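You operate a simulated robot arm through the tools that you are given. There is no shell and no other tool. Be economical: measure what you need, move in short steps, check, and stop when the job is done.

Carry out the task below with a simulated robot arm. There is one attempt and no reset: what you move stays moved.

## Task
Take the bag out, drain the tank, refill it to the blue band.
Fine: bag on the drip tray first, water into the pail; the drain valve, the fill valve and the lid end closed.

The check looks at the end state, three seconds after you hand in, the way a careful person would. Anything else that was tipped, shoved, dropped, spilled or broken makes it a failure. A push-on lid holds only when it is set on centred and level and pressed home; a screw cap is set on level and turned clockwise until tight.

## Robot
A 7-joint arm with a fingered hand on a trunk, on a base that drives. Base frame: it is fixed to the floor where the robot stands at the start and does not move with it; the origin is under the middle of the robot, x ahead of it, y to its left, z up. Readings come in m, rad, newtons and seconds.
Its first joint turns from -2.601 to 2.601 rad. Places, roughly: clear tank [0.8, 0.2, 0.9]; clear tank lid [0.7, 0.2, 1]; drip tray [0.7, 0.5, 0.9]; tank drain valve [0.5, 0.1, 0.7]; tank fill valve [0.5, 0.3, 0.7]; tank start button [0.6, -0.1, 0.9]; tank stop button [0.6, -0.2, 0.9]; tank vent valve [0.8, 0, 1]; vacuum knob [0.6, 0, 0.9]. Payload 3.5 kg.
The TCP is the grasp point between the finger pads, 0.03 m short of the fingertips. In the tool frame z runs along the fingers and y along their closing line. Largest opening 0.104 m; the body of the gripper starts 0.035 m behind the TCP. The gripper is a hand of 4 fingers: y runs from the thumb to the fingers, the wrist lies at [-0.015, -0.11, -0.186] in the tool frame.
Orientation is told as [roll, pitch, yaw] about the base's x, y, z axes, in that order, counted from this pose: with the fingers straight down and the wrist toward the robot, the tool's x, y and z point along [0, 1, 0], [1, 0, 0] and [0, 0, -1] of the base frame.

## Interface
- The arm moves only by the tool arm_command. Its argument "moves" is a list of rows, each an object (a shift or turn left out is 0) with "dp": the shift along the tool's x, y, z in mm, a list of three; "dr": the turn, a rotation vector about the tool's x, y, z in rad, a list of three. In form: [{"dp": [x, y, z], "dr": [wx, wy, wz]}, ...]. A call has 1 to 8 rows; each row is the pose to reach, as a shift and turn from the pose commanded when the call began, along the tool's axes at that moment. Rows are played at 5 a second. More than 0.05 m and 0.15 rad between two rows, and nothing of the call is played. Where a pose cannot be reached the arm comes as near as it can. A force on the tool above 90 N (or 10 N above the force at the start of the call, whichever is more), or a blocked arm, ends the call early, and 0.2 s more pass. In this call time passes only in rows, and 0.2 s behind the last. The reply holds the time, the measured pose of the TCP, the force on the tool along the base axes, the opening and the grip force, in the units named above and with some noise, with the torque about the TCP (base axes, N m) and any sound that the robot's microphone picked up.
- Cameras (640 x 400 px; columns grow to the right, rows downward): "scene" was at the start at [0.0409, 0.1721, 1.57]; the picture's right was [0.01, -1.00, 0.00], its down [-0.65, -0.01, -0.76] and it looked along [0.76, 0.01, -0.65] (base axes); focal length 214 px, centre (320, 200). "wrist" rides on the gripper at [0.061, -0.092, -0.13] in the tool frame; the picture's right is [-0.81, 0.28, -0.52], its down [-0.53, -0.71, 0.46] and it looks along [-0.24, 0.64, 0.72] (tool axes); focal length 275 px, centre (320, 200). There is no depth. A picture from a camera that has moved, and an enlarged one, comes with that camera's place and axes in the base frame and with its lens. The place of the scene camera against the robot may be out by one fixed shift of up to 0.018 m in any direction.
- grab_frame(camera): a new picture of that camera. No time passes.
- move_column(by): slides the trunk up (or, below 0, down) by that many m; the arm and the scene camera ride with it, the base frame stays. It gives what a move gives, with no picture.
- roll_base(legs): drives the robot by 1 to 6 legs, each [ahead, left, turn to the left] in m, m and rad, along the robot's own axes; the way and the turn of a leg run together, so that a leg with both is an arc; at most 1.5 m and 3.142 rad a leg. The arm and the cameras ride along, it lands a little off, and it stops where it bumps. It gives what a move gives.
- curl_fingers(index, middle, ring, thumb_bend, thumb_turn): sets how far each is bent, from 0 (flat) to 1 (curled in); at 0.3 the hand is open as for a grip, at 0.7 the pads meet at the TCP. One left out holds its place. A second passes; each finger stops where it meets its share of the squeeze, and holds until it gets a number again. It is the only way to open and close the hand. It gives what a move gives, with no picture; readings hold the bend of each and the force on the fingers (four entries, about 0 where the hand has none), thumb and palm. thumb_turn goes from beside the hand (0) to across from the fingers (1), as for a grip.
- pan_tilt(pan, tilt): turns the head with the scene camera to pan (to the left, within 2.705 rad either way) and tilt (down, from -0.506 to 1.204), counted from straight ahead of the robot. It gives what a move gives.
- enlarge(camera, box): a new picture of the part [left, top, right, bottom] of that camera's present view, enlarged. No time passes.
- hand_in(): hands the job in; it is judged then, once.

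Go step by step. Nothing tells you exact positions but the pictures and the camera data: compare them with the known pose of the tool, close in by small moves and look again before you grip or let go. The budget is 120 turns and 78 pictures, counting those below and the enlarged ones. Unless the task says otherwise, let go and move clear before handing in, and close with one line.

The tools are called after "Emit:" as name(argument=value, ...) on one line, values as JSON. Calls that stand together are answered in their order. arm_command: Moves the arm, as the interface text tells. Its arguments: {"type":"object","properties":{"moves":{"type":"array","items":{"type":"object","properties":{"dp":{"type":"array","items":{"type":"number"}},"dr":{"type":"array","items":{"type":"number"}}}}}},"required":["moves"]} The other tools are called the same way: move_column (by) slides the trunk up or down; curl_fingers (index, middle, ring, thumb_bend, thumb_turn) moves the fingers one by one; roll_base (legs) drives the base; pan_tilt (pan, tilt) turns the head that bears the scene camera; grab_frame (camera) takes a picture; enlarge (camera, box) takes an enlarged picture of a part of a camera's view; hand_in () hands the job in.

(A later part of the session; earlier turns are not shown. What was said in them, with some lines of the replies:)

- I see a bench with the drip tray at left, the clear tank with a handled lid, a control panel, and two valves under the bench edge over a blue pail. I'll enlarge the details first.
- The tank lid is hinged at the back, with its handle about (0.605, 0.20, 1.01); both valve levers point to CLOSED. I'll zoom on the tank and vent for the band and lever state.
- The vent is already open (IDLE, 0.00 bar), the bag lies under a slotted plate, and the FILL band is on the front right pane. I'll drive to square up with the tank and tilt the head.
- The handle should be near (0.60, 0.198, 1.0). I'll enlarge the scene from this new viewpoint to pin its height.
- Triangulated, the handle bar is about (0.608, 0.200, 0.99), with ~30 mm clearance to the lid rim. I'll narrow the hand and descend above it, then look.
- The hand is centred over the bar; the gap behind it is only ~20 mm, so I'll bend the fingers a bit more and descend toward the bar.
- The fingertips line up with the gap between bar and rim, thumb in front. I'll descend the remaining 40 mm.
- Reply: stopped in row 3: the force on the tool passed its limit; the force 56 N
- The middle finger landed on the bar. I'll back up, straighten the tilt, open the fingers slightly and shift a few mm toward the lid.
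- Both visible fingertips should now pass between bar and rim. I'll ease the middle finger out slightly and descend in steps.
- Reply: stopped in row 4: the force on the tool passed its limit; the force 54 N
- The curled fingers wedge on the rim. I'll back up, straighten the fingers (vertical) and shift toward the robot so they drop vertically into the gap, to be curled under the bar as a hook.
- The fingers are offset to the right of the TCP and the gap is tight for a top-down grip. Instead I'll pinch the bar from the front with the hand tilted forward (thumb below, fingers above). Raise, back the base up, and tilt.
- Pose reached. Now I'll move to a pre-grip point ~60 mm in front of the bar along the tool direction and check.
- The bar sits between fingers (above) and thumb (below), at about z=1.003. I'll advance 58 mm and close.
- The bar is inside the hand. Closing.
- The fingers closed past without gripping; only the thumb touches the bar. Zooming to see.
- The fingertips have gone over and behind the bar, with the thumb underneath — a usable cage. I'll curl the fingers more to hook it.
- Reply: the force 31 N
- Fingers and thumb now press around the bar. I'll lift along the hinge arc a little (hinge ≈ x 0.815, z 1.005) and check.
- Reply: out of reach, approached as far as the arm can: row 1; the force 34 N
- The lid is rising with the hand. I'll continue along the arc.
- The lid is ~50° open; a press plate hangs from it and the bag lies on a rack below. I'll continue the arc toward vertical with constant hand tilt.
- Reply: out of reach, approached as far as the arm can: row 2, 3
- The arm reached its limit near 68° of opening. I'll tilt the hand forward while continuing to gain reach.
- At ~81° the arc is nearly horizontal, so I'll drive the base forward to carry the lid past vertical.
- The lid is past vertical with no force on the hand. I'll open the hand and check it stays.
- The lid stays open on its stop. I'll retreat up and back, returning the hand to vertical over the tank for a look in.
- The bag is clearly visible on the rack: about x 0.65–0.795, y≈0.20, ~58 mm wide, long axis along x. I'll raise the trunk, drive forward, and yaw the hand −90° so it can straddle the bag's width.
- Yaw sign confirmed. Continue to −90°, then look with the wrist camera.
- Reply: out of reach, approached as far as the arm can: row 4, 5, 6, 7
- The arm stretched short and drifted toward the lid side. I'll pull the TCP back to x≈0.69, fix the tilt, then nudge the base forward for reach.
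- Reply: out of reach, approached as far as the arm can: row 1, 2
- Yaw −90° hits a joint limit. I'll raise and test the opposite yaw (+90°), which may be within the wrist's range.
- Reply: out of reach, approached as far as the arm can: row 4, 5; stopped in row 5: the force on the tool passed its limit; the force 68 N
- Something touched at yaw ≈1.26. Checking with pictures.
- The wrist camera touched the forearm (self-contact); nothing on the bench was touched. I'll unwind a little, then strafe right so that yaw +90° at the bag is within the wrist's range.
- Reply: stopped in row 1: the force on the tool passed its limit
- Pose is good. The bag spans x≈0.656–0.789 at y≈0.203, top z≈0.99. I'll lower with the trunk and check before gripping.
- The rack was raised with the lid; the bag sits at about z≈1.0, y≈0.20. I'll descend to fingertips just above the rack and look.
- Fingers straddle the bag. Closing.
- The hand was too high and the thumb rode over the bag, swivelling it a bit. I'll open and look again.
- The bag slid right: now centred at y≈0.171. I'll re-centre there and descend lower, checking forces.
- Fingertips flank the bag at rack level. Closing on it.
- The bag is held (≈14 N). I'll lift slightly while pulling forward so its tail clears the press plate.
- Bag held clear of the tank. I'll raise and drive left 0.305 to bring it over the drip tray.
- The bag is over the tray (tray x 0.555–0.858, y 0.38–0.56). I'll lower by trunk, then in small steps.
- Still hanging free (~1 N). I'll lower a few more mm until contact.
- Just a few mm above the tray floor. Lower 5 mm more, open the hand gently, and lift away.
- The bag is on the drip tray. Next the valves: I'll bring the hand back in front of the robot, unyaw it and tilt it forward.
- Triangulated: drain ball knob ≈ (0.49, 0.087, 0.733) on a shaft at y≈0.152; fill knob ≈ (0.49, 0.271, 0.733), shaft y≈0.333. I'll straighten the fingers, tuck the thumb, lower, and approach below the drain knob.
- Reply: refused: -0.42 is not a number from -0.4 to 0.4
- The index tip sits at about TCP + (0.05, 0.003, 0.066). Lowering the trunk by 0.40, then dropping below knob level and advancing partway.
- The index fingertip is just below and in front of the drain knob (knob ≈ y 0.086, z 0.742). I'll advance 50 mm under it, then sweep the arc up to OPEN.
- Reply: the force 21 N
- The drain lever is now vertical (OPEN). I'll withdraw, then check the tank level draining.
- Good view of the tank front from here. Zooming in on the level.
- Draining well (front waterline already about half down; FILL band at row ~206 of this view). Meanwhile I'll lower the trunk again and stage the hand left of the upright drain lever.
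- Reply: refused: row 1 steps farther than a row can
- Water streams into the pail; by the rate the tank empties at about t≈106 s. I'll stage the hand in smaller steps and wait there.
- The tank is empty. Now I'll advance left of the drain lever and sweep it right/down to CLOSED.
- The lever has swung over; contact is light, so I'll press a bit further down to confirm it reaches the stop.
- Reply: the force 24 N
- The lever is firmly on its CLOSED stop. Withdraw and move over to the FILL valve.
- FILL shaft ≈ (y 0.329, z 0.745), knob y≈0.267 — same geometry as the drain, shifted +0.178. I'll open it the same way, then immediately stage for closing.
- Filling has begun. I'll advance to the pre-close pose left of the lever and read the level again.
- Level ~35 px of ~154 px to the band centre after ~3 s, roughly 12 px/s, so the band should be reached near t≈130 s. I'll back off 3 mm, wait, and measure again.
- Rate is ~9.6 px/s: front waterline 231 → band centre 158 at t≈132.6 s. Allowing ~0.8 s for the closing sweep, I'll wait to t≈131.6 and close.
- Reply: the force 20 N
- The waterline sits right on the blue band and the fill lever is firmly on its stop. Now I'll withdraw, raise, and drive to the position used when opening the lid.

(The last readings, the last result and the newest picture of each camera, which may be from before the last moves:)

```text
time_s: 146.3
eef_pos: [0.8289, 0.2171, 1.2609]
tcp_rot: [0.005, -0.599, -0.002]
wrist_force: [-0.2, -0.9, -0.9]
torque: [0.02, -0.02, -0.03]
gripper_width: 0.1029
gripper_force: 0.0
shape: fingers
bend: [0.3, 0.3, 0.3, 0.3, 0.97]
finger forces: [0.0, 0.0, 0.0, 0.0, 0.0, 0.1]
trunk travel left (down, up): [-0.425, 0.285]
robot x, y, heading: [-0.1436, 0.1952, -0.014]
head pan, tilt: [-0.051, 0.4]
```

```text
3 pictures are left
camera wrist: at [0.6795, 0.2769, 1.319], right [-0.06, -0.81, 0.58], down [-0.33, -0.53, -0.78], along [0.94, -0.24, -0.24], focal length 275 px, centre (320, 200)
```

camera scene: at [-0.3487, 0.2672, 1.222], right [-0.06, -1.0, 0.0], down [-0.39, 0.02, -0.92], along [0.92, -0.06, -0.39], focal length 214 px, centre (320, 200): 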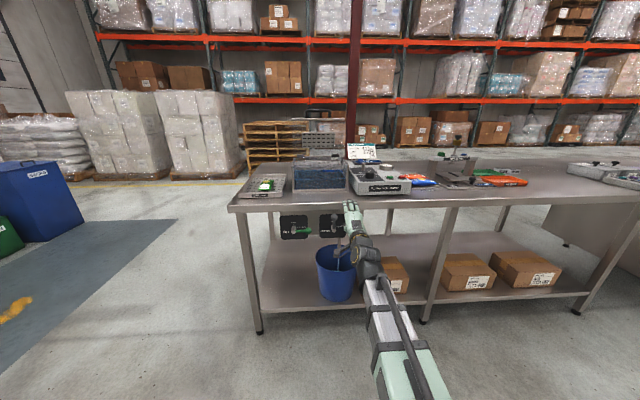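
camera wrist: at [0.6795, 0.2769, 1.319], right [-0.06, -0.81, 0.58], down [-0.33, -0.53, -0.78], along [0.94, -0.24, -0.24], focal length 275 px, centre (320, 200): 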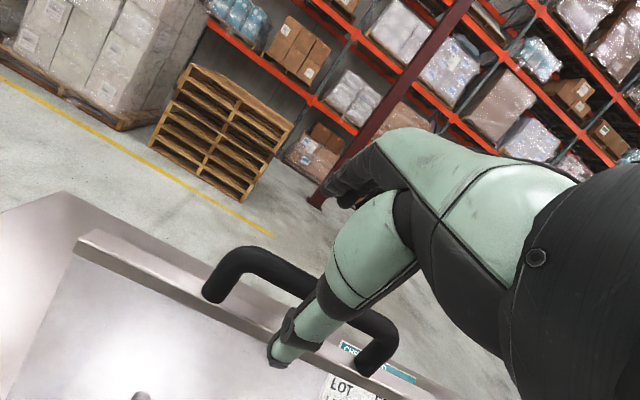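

Same view as at release; the bar is between fingers and thumb. I'll pre-bend the thumb to avoid pushing the lid, advance 45 mm, and close around the bar.

Emit:
curl_fingers(thumb_bend=0.54)

Emit:
arm_command(moves=[{"dp": [0, 0, 20]}, {"dp": [0, 0, 35]}, {"dp": [0, 0, 45]}])

Emit:
curl_fingers(index=0.9, middle=0.9, ring=0.9, thumb_bend=0.8)

```text
time_s: 147.3
eef_pos: [0.8291, 0.2176, 1.2623]
tcp_rot: [0.005, -0.597, -0.003]
wrist_force: [0.0, -0.2, 0.5]
torque: [-0.01, -0.01, -0.01]
gripper_width: 0.0732
gripper_force: 0.1
shape: fingers
bend: [0.3, 0.3, 0.3, 0.54, 0.97]
finger forces: [0.1, 0.0, 0.1, 0.0, 0.0, 0.0]
trunk travel left (down, up): [-0.425, 0.285]
robot x, y, heading: [-0.1378, 0.1972, -0.012]
head pan, tilt: [-0.051, 0.4]
```

```text
time_s: 148.1
eef_pos: [0.8532, 0.2182, 1.2284]
tcp_rot: [0.007, -0.601, -0.004]
wrist_force: [1.6, -0.3, 9.7]
torque: [0.05, -0.07, 0.01]
gripper_width: 0.0597
gripper_force: 5.2
shape: fingers
bend: [0.3, 0.3, 0.3, 0.62, 0.98]
finger forces: [0.0, 0.0, 0.0, 0.0, 10.3, 0.0]
trunk travel left (down, up): [-0.425, 0.285]
robot x, y, heading: [-0.1402, 0.1989, -0.013]
head pan, tilt: [-0.051, 0.4]
```

```text
time_s: 149.1
eef_pos: [0.8573, 0.2164, 1.2183]
tcp_rot: [0.005, -0.59, -0.004]
wrist_force: [-2.1, -3.3, -39.5]
torque: [0.55, -0.59, 0.26]
gripper_width: 0.0
gripper_force: 22.2
shape: fingers
bend: [0.72, 0.84, 0.83, 0.78, 0.97]
finger forces: [0.0, 17.1, 17.2, 0.0, 10.6, 0.1]
trunk travel left (down, up): [-0.425, 0.285]
robot x, y, heading: [-0.1399, 0.1989, -0.01]
head pan, tilt: [-0.051, 0.4]
```

The bar is hooked. Now reverse the opening: drive the base back 0.08 to bring the lid past vertical.

Emit:
roll_base(legs=[[-0.08, 0, 0]])

```text
time_s: 150.1
eef_pos: [0.7813, 0.2179, 1.2133]
tcp_rot: [0.006, -0.579, -0.004]
wrist_force: [17.0, -2.4, -57.5]
torque: [0.55, -0.69, 0.32]
gripper_width: 0.0
gripper_force: 28.6
shape: fingers
bend: [0.73, 0.83, 0.82, 0.75, 0.96]
finger forces: [0.0, 20.5, 22.4, 0.0, 15.1, 0.0]
trunk travel left (down, up): [-0.425, 0.285]
robot x, y, heading: [-0.2229, 0.2015, -0.021]
head pan, tilt: [-0.051, 0.4]
```

The lid follows. Continue the reversed arc downward, easing the vertical preload.

Emit:
arm_command(moves=[{"dp": [0, -12, 0], "dr": [0.1, 0, 0]}, {"dp": [0, -23, 0], "dr": [0.2, 0, 0]}, {"dp": [0, -35, -2], "dr": [0.3, 0, 0]}, {"dp": [0, -46, -3], "dr": [0.4, 0, 0]}])

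```text
time_s: 151.1
eef_pos: [0.7393, 0.2173, 1.1947]
tcp_rot: [0.006, -0.184, -0.003]
wrist_force: [16.7, -2.9, -26.5]
torque: [0.48, -0.82, 0.22]
gripper_width: 0.0
gripper_force: 38.0
shape: fingers
bend: [0.75, 0.85, 0.84, 0.82, 0.97]
finger forces: [14.4, 9.4, 16.2, 0.1, 36.6, 0.1]
trunk travel left (down, up): [-0.425, 0.285]
robot x, y, heading: [-0.2209, 0.1945, -0.011]
head pan, tilt: [-0.051, 0.4]
```

Emit:
arm_command(moves=[{"dp": [0, -15, 3]}, {"dp": [0, -30, 7.4]}, {"dp": [0, -44, 13]}, {"dp": [0, -58, 19.8]}, {"dp": [0, -74, 29]}])

```text
time_s: 152.3
eef_pos: [0.6732, 0.218, 1.1538]
tcp_rot: [0.007, -0.188, -0.002]
wrist_force: [24.5, -2.1, -9.4]
torque: [1.37, -2.38, 0.02]
gripper_width: 0.0149
gripper_force: 53.7
shape: fingers
bend: [0.75, 0.83, 0.81, 0.77, 0.97]
finger forces: [47.7, 21.5, 31.0, 0.0, 7.6, 0.0]
trunk travel left (down, up): [-0.425, 0.285]
robot x, y, heading: [-0.2202, 0.1969, -0.015]
head pan, tilt: [-0.051, 0.4]
```

Emit:
arm_command(moves=[{"dp": [0, -12, 8], "dr": [-0.07, 0, 0]}, {"dp": [0, -23.1, 17.3], "dr": [-0.14, 0, 0]}, {"dp": [0, -34, 27], "dr": [-0.21, 0, 0]}, {"dp": [0, -43.4, 37.5], "dr": [-0.28, 0, 0]}, {"dp": [0, -60.7, 60.3], "dr": [-0.42, 0, 0]}, {"dp": [0, -74.6, 85.5], "dr": [-0.56, 0, 0]}])

Emit:
grab_frame(camera="scene")

```text
time_s: 153.7
eef_pos: [0.6145, 0.219, 1.0523]
tcp_rot: [0.008, -0.743, -0.005]
wrist_force: [45.9, -4.1, -10.5]
torque: [0.95, -1.06, 0.72]
gripper_width: 0.0143
gripper_force: 44.1
shape: fingers
bend: [0.74, 0.83, 0.81, 0.78, 0.97]
finger forces: [29.7, 20.1, 34.1, 0.1, 4.2, 0.0]
trunk travel left (down, up): [-0.425, 0.285]
robot x, y, heading: [-0.2166, 0.1969, -0.018]
head pan, tilt: [-0.051, 0.4]
```

```text
2 pictures are left
camera scene: at [-0.1613, 0.3642, 1.397], right [-0.07, -1.0, 0.0], down [-0.39, 0.03, -0.92], along [0.92, -0.06, -0.39], focal length 214 px, centre (320, 200)
```

scene: 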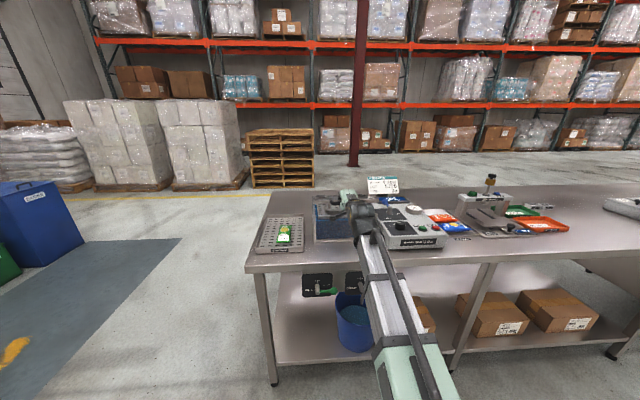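

Nearly shut. I'll bring it down the remaining ~47 mm.

Emit:
arm_command(moves=[{"dp": [0, -10, 12], "dr": [-0.08, 0, 0]}, {"dp": [0, -20, 22], "dr": [-0.15, 0, 0]}, {"dp": [0, -29, 32], "dr": [-0.23, 0, 0]}])

```text
time_s: 154.5
eef_pos: [0.6107, 0.216, 1.0131]
tcp_rot: [0.012, -0.977, -0.01]
wrist_force: [19.6, -3.5, 1.0]
torque: [0.66, -1.27, 0.71]
gripper_width: 0.0109
gripper_force: 38.2
shape: fingers
bend: [0.75, 0.84, 0.82, 0.78, 0.97]
finger forces: [29.4, 16.6, 24.0, 0.0, 6.1, 0.0]
trunk travel left (down, up): [-0.425, 0.285]
robot x, y, heading: [-0.2202, 0.1997, -0.017]
head pan, tilt: [-0.051, 0.4]
```

Emit:
arm_command(moves=[{"dp": [0, -4, 3], "dr": [-0.02, 0, 0]}, {"dp": [0, -8, 6], "dr": [-0.04, 0, 0]}, {"dp": [0, -12, 8], "dr": [-0.05, 0, 0]}])

```text
time_s: 155.3
eef_pos: [0.6111, 0.2186, 0.9994]
tcp_rot: [0.012, -1.026, -0.008]
wrist_force: [15.2, -3.2, 3.6]
torque: [0.8, -1.76, 0.76]
gripper_width: 0.0118
gripper_force: 44.2
shape: fingers
bend: [0.75, 0.84, 0.82, 0.78, 0.97]
finger forces: [37.4, 19.1, 25.2, 0.0, 7.2, 0.1]
trunk travel left (down, up): [-0.425, 0.285]
robot x, y, heading: [-0.2194, 0.2045, -0.013]
head pan, tilt: [-0.051, 0.4]
```

Emit:
arm_command(moves=[{"dp": [0, -4, 3]}, {"dp": [0, -8, 5]}, {"dp": [0, -12, 8]}])

```text
time_s: 156.1
eef_pos: [0.61, 0.2186, 0.9958]
tcp_rot: [0.015, -1.021, -0.014]
wrist_force: [16.6, -1.6, 18.4]
torque: [0.64, -1.8, 0.82]
gripper_width: 0.0127
gripper_force: 42.1
shape: fingers
bend: [0.75, 0.84, 0.82, 0.78, 0.97]
finger forces: [40.2, 15.2, 22.6, 0.1, 5.4, 0.1]
out of reach, approached as far as the arm can: row 1, 2, 3
trunk travel left (down, up): [-0.425, 0.285]
robot x, y, heading: [-0.221, 0.2017, -0.012]
head pan, tilt: [-0.051, 0.4]
```

The lid now pushes back (+18 N). A tiny trunk press to confirm it is seated.

Emit:
move_column(by=-0.006)

Emit:
enlarge(camera="scene", box=[290, 175, 380, 245])

```text
time_s: 156.7
eef_pos: [0.608, 0.2177, 0.991]
tcp_rot: [0.01, -1.027, -0.01]
wrist_force: [17.8, -0.9, 45.9]
torque: [0.22, -1.6, 0.74]
gripper_width: 0.0131
gripper_force: 37.9
shape: fingers
bend: [0.75, 0.85, 0.83, 0.79, 0.97]
finger forces: [42.5, 11.9, 19.4, 0.1, 1.6, 0.0]
trunk travel left (down, up): [-0.419, 0.291]
robot x, y, heading: [-0.2186, 0.1983, -0.014]
head pan, tilt: [-0.051, 0.4]
```

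```text
5.71 times, centred on (335, 210) of scene
camera zoom: at [-0.1705, 0.3646, 1.3917], right [-0.07, -1.0, 0.0], down [-0.39, 0.03, -0.92], along [0.92, -0.06, -0.39], focal length 1226 px, centre (234, 143)
```

zoom: 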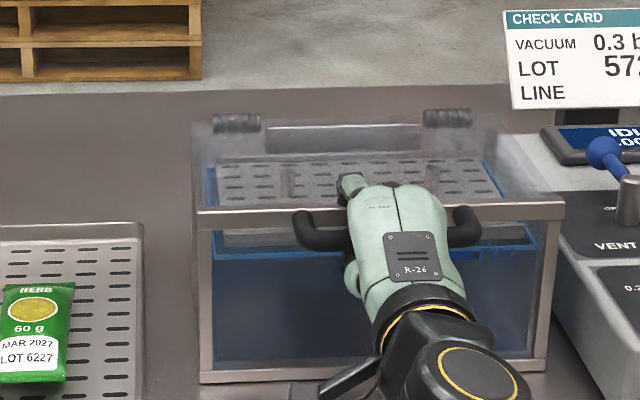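

The lid is shut flush with the tank front. I'll relieve the press and open the hand in stages.

Emit:
curl_fingers(index=0.7, middle=0.7, ring=0.7, thumb_bend=0.55)

Emit:
move_column(by=0.014)

```text
time_s: 157.7
eef_pos: [0.6093, 0.217, 0.9899]
tcp_rot: [0.011, -1.024, -0.01]
wrist_force: [-12.4, 0.3, 14.0]
torque: [0.08, -0.81, 0.11]
gripper_width: 0.0542
gripper_force: 7.8
shape: fingers
bend: [0.37, 0.7, 0.7, 0.55, 0.97]
finger forces: [13.3, 1.7, 0.0, 0.1, 0.0, 0.0]
trunk travel left (down, up): [-0.419, 0.291]
robot x, y, heading: [-0.2175, 0.1991, -0.016]
head pan, tilt: [-0.051, 0.4]
```

```text
time_s: 158.3
eef_pos: [0.6115, 0.2179, 1.0023]
tcp_rot: [0.009, -1.022, -0.012]
wrist_force: [-4.1, -0.2, 2.0]
torque: [-0.01, -0.04, -0.02]
gripper_width: 0.0427
gripper_force: 2.2
shape: fingers
bend: [0.47, 0.71, 0.7, 0.55, 0.97]
finger forces: [0.8, 3.5, 0.0, 0.1, 0.0, 0.1]
trunk travel left (down, up): [-0.433, 0.277]
robot x, y, heading: [-0.218, 0.1991, -0.015]
head pan, tilt: [-0.051, 0.4]
```

Emit:
curl_fingers(index=0.3, middle=0.5, ring=0.5, thumb_bend=0.4)

Emit:
curl_fingers(index=0.2, middle=0.2, ring=0.2, thumb_bend=0.3)

```text
time_s: 159.3
eef_pos: [0.609, 0.2183, 1.0031]
tcp_rot: [0.009, -1.024, -0.013]
wrist_force: [-24.8, -2.4, -4.6]
torque: [0.1, 0.1, -0.5]
gripper_width: 0.0904
gripper_force: 12.8
shape: fingers
bend: [0.3, 0.73, 0.62, 0.4, 0.97]
finger forces: [0.1, 12.9, 12.1, 0.0, 0.0, 0.1]
trunk travel left (down, up): [-0.433, 0.277]
robot x, y, heading: [-0.2215, 0.1953, -0.015]
head pan, tilt: [-0.051, 0.4]
```

```text
time_s: 160.3
eef_pos: [0.6096, 0.2179, 1.0033]
tcp_rot: [0.01, -1.024, -0.014]
wrist_force: [-23.4, -4.2, -6.1]
torque: [0.09, 0.12, -0.49]
gripper_width: 0.1172
gripper_force: 12.6
shape: fingers
bend: [0.2, 0.72, 0.59, 0.3, 0.97]
finger forces: [0.1, 11.9, 12.4, 0.0, 0.0, 0.0]
trunk travel left (down, up): [-0.433, 0.277]
robot x, y, heading: [-0.219, 0.1951, -0.015]
head pan, tilt: [-0.051, 0.4]
```

The middle and ring tips are caught in the gap against the rim. I'll relax them, shift the hand back/up to the pose where they originally passed freely, then open.

Emit:
curl_fingers(middle=0.73, ring=0.7)

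Emit:
arm_command(moves=[{"dp": [0, 1, -8]}, {"dp": [0, 2, -15]}])

Emit:
curl_fingers(middle=0.5, ring=0.5)

```text
time_s: 161.3
eef_pos: [0.6106, 0.2177, 1.0028]
tcp_rot: [0.01, -1.025, -0.011]
wrist_force: [-0.3, -0.2, -0.5]
torque: [0.01, 0.02, -0.01]
gripper_width: 0.1176
gripper_force: 0.0
shape: fingers
bend: [0.2, 0.73, 0.7, 0.3, 0.97]
finger forces: [0.1, 0.0, 0.0, 0.0, 0.0, 0.0]
trunk travel left (down, up): [-0.433, 0.277]
robot x, y, heading: [-0.2186, 0.2008, -0.012]
head pan, tilt: [-0.051, 0.4]
```

```text
time_s: 161.9
eef_pos: [0.5994, 0.2174, 1.0112]
tcp_rot: [0.011, -1.022, -0.012]
wrist_force: [0.4, 0.4, 0.3]
torque: [0.02, 0.02, -0.01]
gripper_width: 0.1171
gripper_force: 0.5
shape: fingers
bend: [0.2, 0.73, 0.7, 0.3, 0.97]
finger forces: [0.0, 0.2, 0.0, 0.1, 0.0, 0.0]
trunk travel left (down, up): [-0.433, 0.277]
robot x, y, heading: [-0.2192, 0.1968, -0.017]
head pan, tilt: [-0.051, 0.4]
```

```text
time_s: 162.9
eef_pos: [0.5985, 0.2183, 1.0115]
tcp_rot: [0.01, -1.023, -0.011]
wrist_force: [0.1, 0.2, -0.4]
torque: [-0.01, -0.02, -0.01]
gripper_width: 0.1173
gripper_force: 0.1
shape: fingers
bend: [0.2, 0.5, 0.5, 0.3, 0.97]
finger forces: [0.0, 0.0, 0.1, 0.0, 0.0, 0.1]
trunk travel left (down, up): [-0.433, 0.277]
robot x, y, heading: [-0.2176, 0.1967, -0.016]
head pan, tilt: [-0.051, 0.4]
```

The fingers are free. Open fully, retreat, and back off.

Emit:
curl_fingers(middle=0.25, ring=0.25)

Emit:
arm_command(moves=[{"dp": [0, 0, -30]}, {"dp": [0, 0, -60]}, {"dp": [0, 0, -100]}])

Emit:
roll_base(legs=[[-0.25, 0.1, 0]])

Emit:
enlarge(camera="scene", box=[260, 130, 400, 260])

```text
time_s: 163.9
eef_pos: [0.5996, 0.2175, 1.0111]
tcp_rot: [0.01, -1.022, -0.013]
wrist_force: [0.3, 0.1, -0.4]
torque: [0.0, 0.0, -0.01]
gripper_width: 0.1175
gripper_force: 0.0
shape: fingers
bend: [0.2, 0.25, 0.25, 0.3, 0.97]
finger forces: [0.0, 0.1, 0.0, 0.0, 0.0, 0.0]
trunk travel left (down, up): [-0.433, 0.277]
robot x, y, heading: [-0.2208, 0.1976, -0.014]
head pan, tilt: [-0.051, 0.4]
```

```text
time_s: 164.7
eef_pos: [0.5171, 0.2169, 1.0627]
tcp_rot: [0.008, -1.024, -0.011]
wrist_force: [0.2, 0.2, 0.3]
torque: [-0.03, 0.01, 0.02]
gripper_width: 0.1174
gripper_force: 0.1
shape: fingers
bend: [0.2, 0.25, 0.25, 0.3, 0.97]
finger forces: [0.0, 0.0, 0.0, 0.0, 0.1, 0.1]
trunk travel left (down, up): [-0.433, 0.277]
robot x, y, heading: [-0.2173, 0.1977, -0.018]
head pan, tilt: [-0.051, 0.4]
```

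```text
time_s: 166.6
eef_pos: [0.2683, 0.3233, 1.0639]
tcp_rot: [0.01, -1.024, -0.006]
wrist_force: [-0.3, 0.0, -0.5]
torque: [0.0, 0.01, -0.01]
gripper_width: 0.117
gripper_force: 0.1
shape: fingers
bend: [0.2, 0.25, 0.25, 0.3, 0.97]
finger forces: [0.0, 0.0, 0.1, 0.0, 0.0, 0.0]
trunk travel left (down, up): [-0.433, 0.277]
robot x, y, heading: [-0.4665, 0.3004, -0.011]
head pan, tilt: [-0.051, 0.4]
```

```text
3.08 times, centred on (330, 195) of scene
camera zoom: at [-0.4171, 0.4694, 1.4051], right [-0.06, -1.0, 0.0], down [-0.39, 0.02, -0.92], along [0.92, -0.06, -0.39], focal length 660 px, centre (289, 215)
```

zoom: 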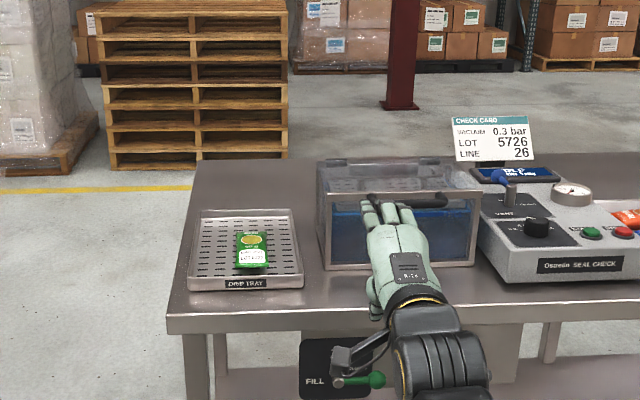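

The picture shows the bag on the drip tray, the lid shut and the fill lever on CLOSED. The hand is clear. I last felt the drain lever firmly on its CLOSED stop, though the hand hides it here, and I last saw the waterline on the blue band before closing the lid.

Emit:
hand_in()

```text
The job is handed in.
```

The bag is on the drip tray, the tank was drained into the pail and refilled to the blue band, and the drain valve, fill valve and lid are closed. The drain closing was checked by feel only, and the water level was last seen before the lid went down.
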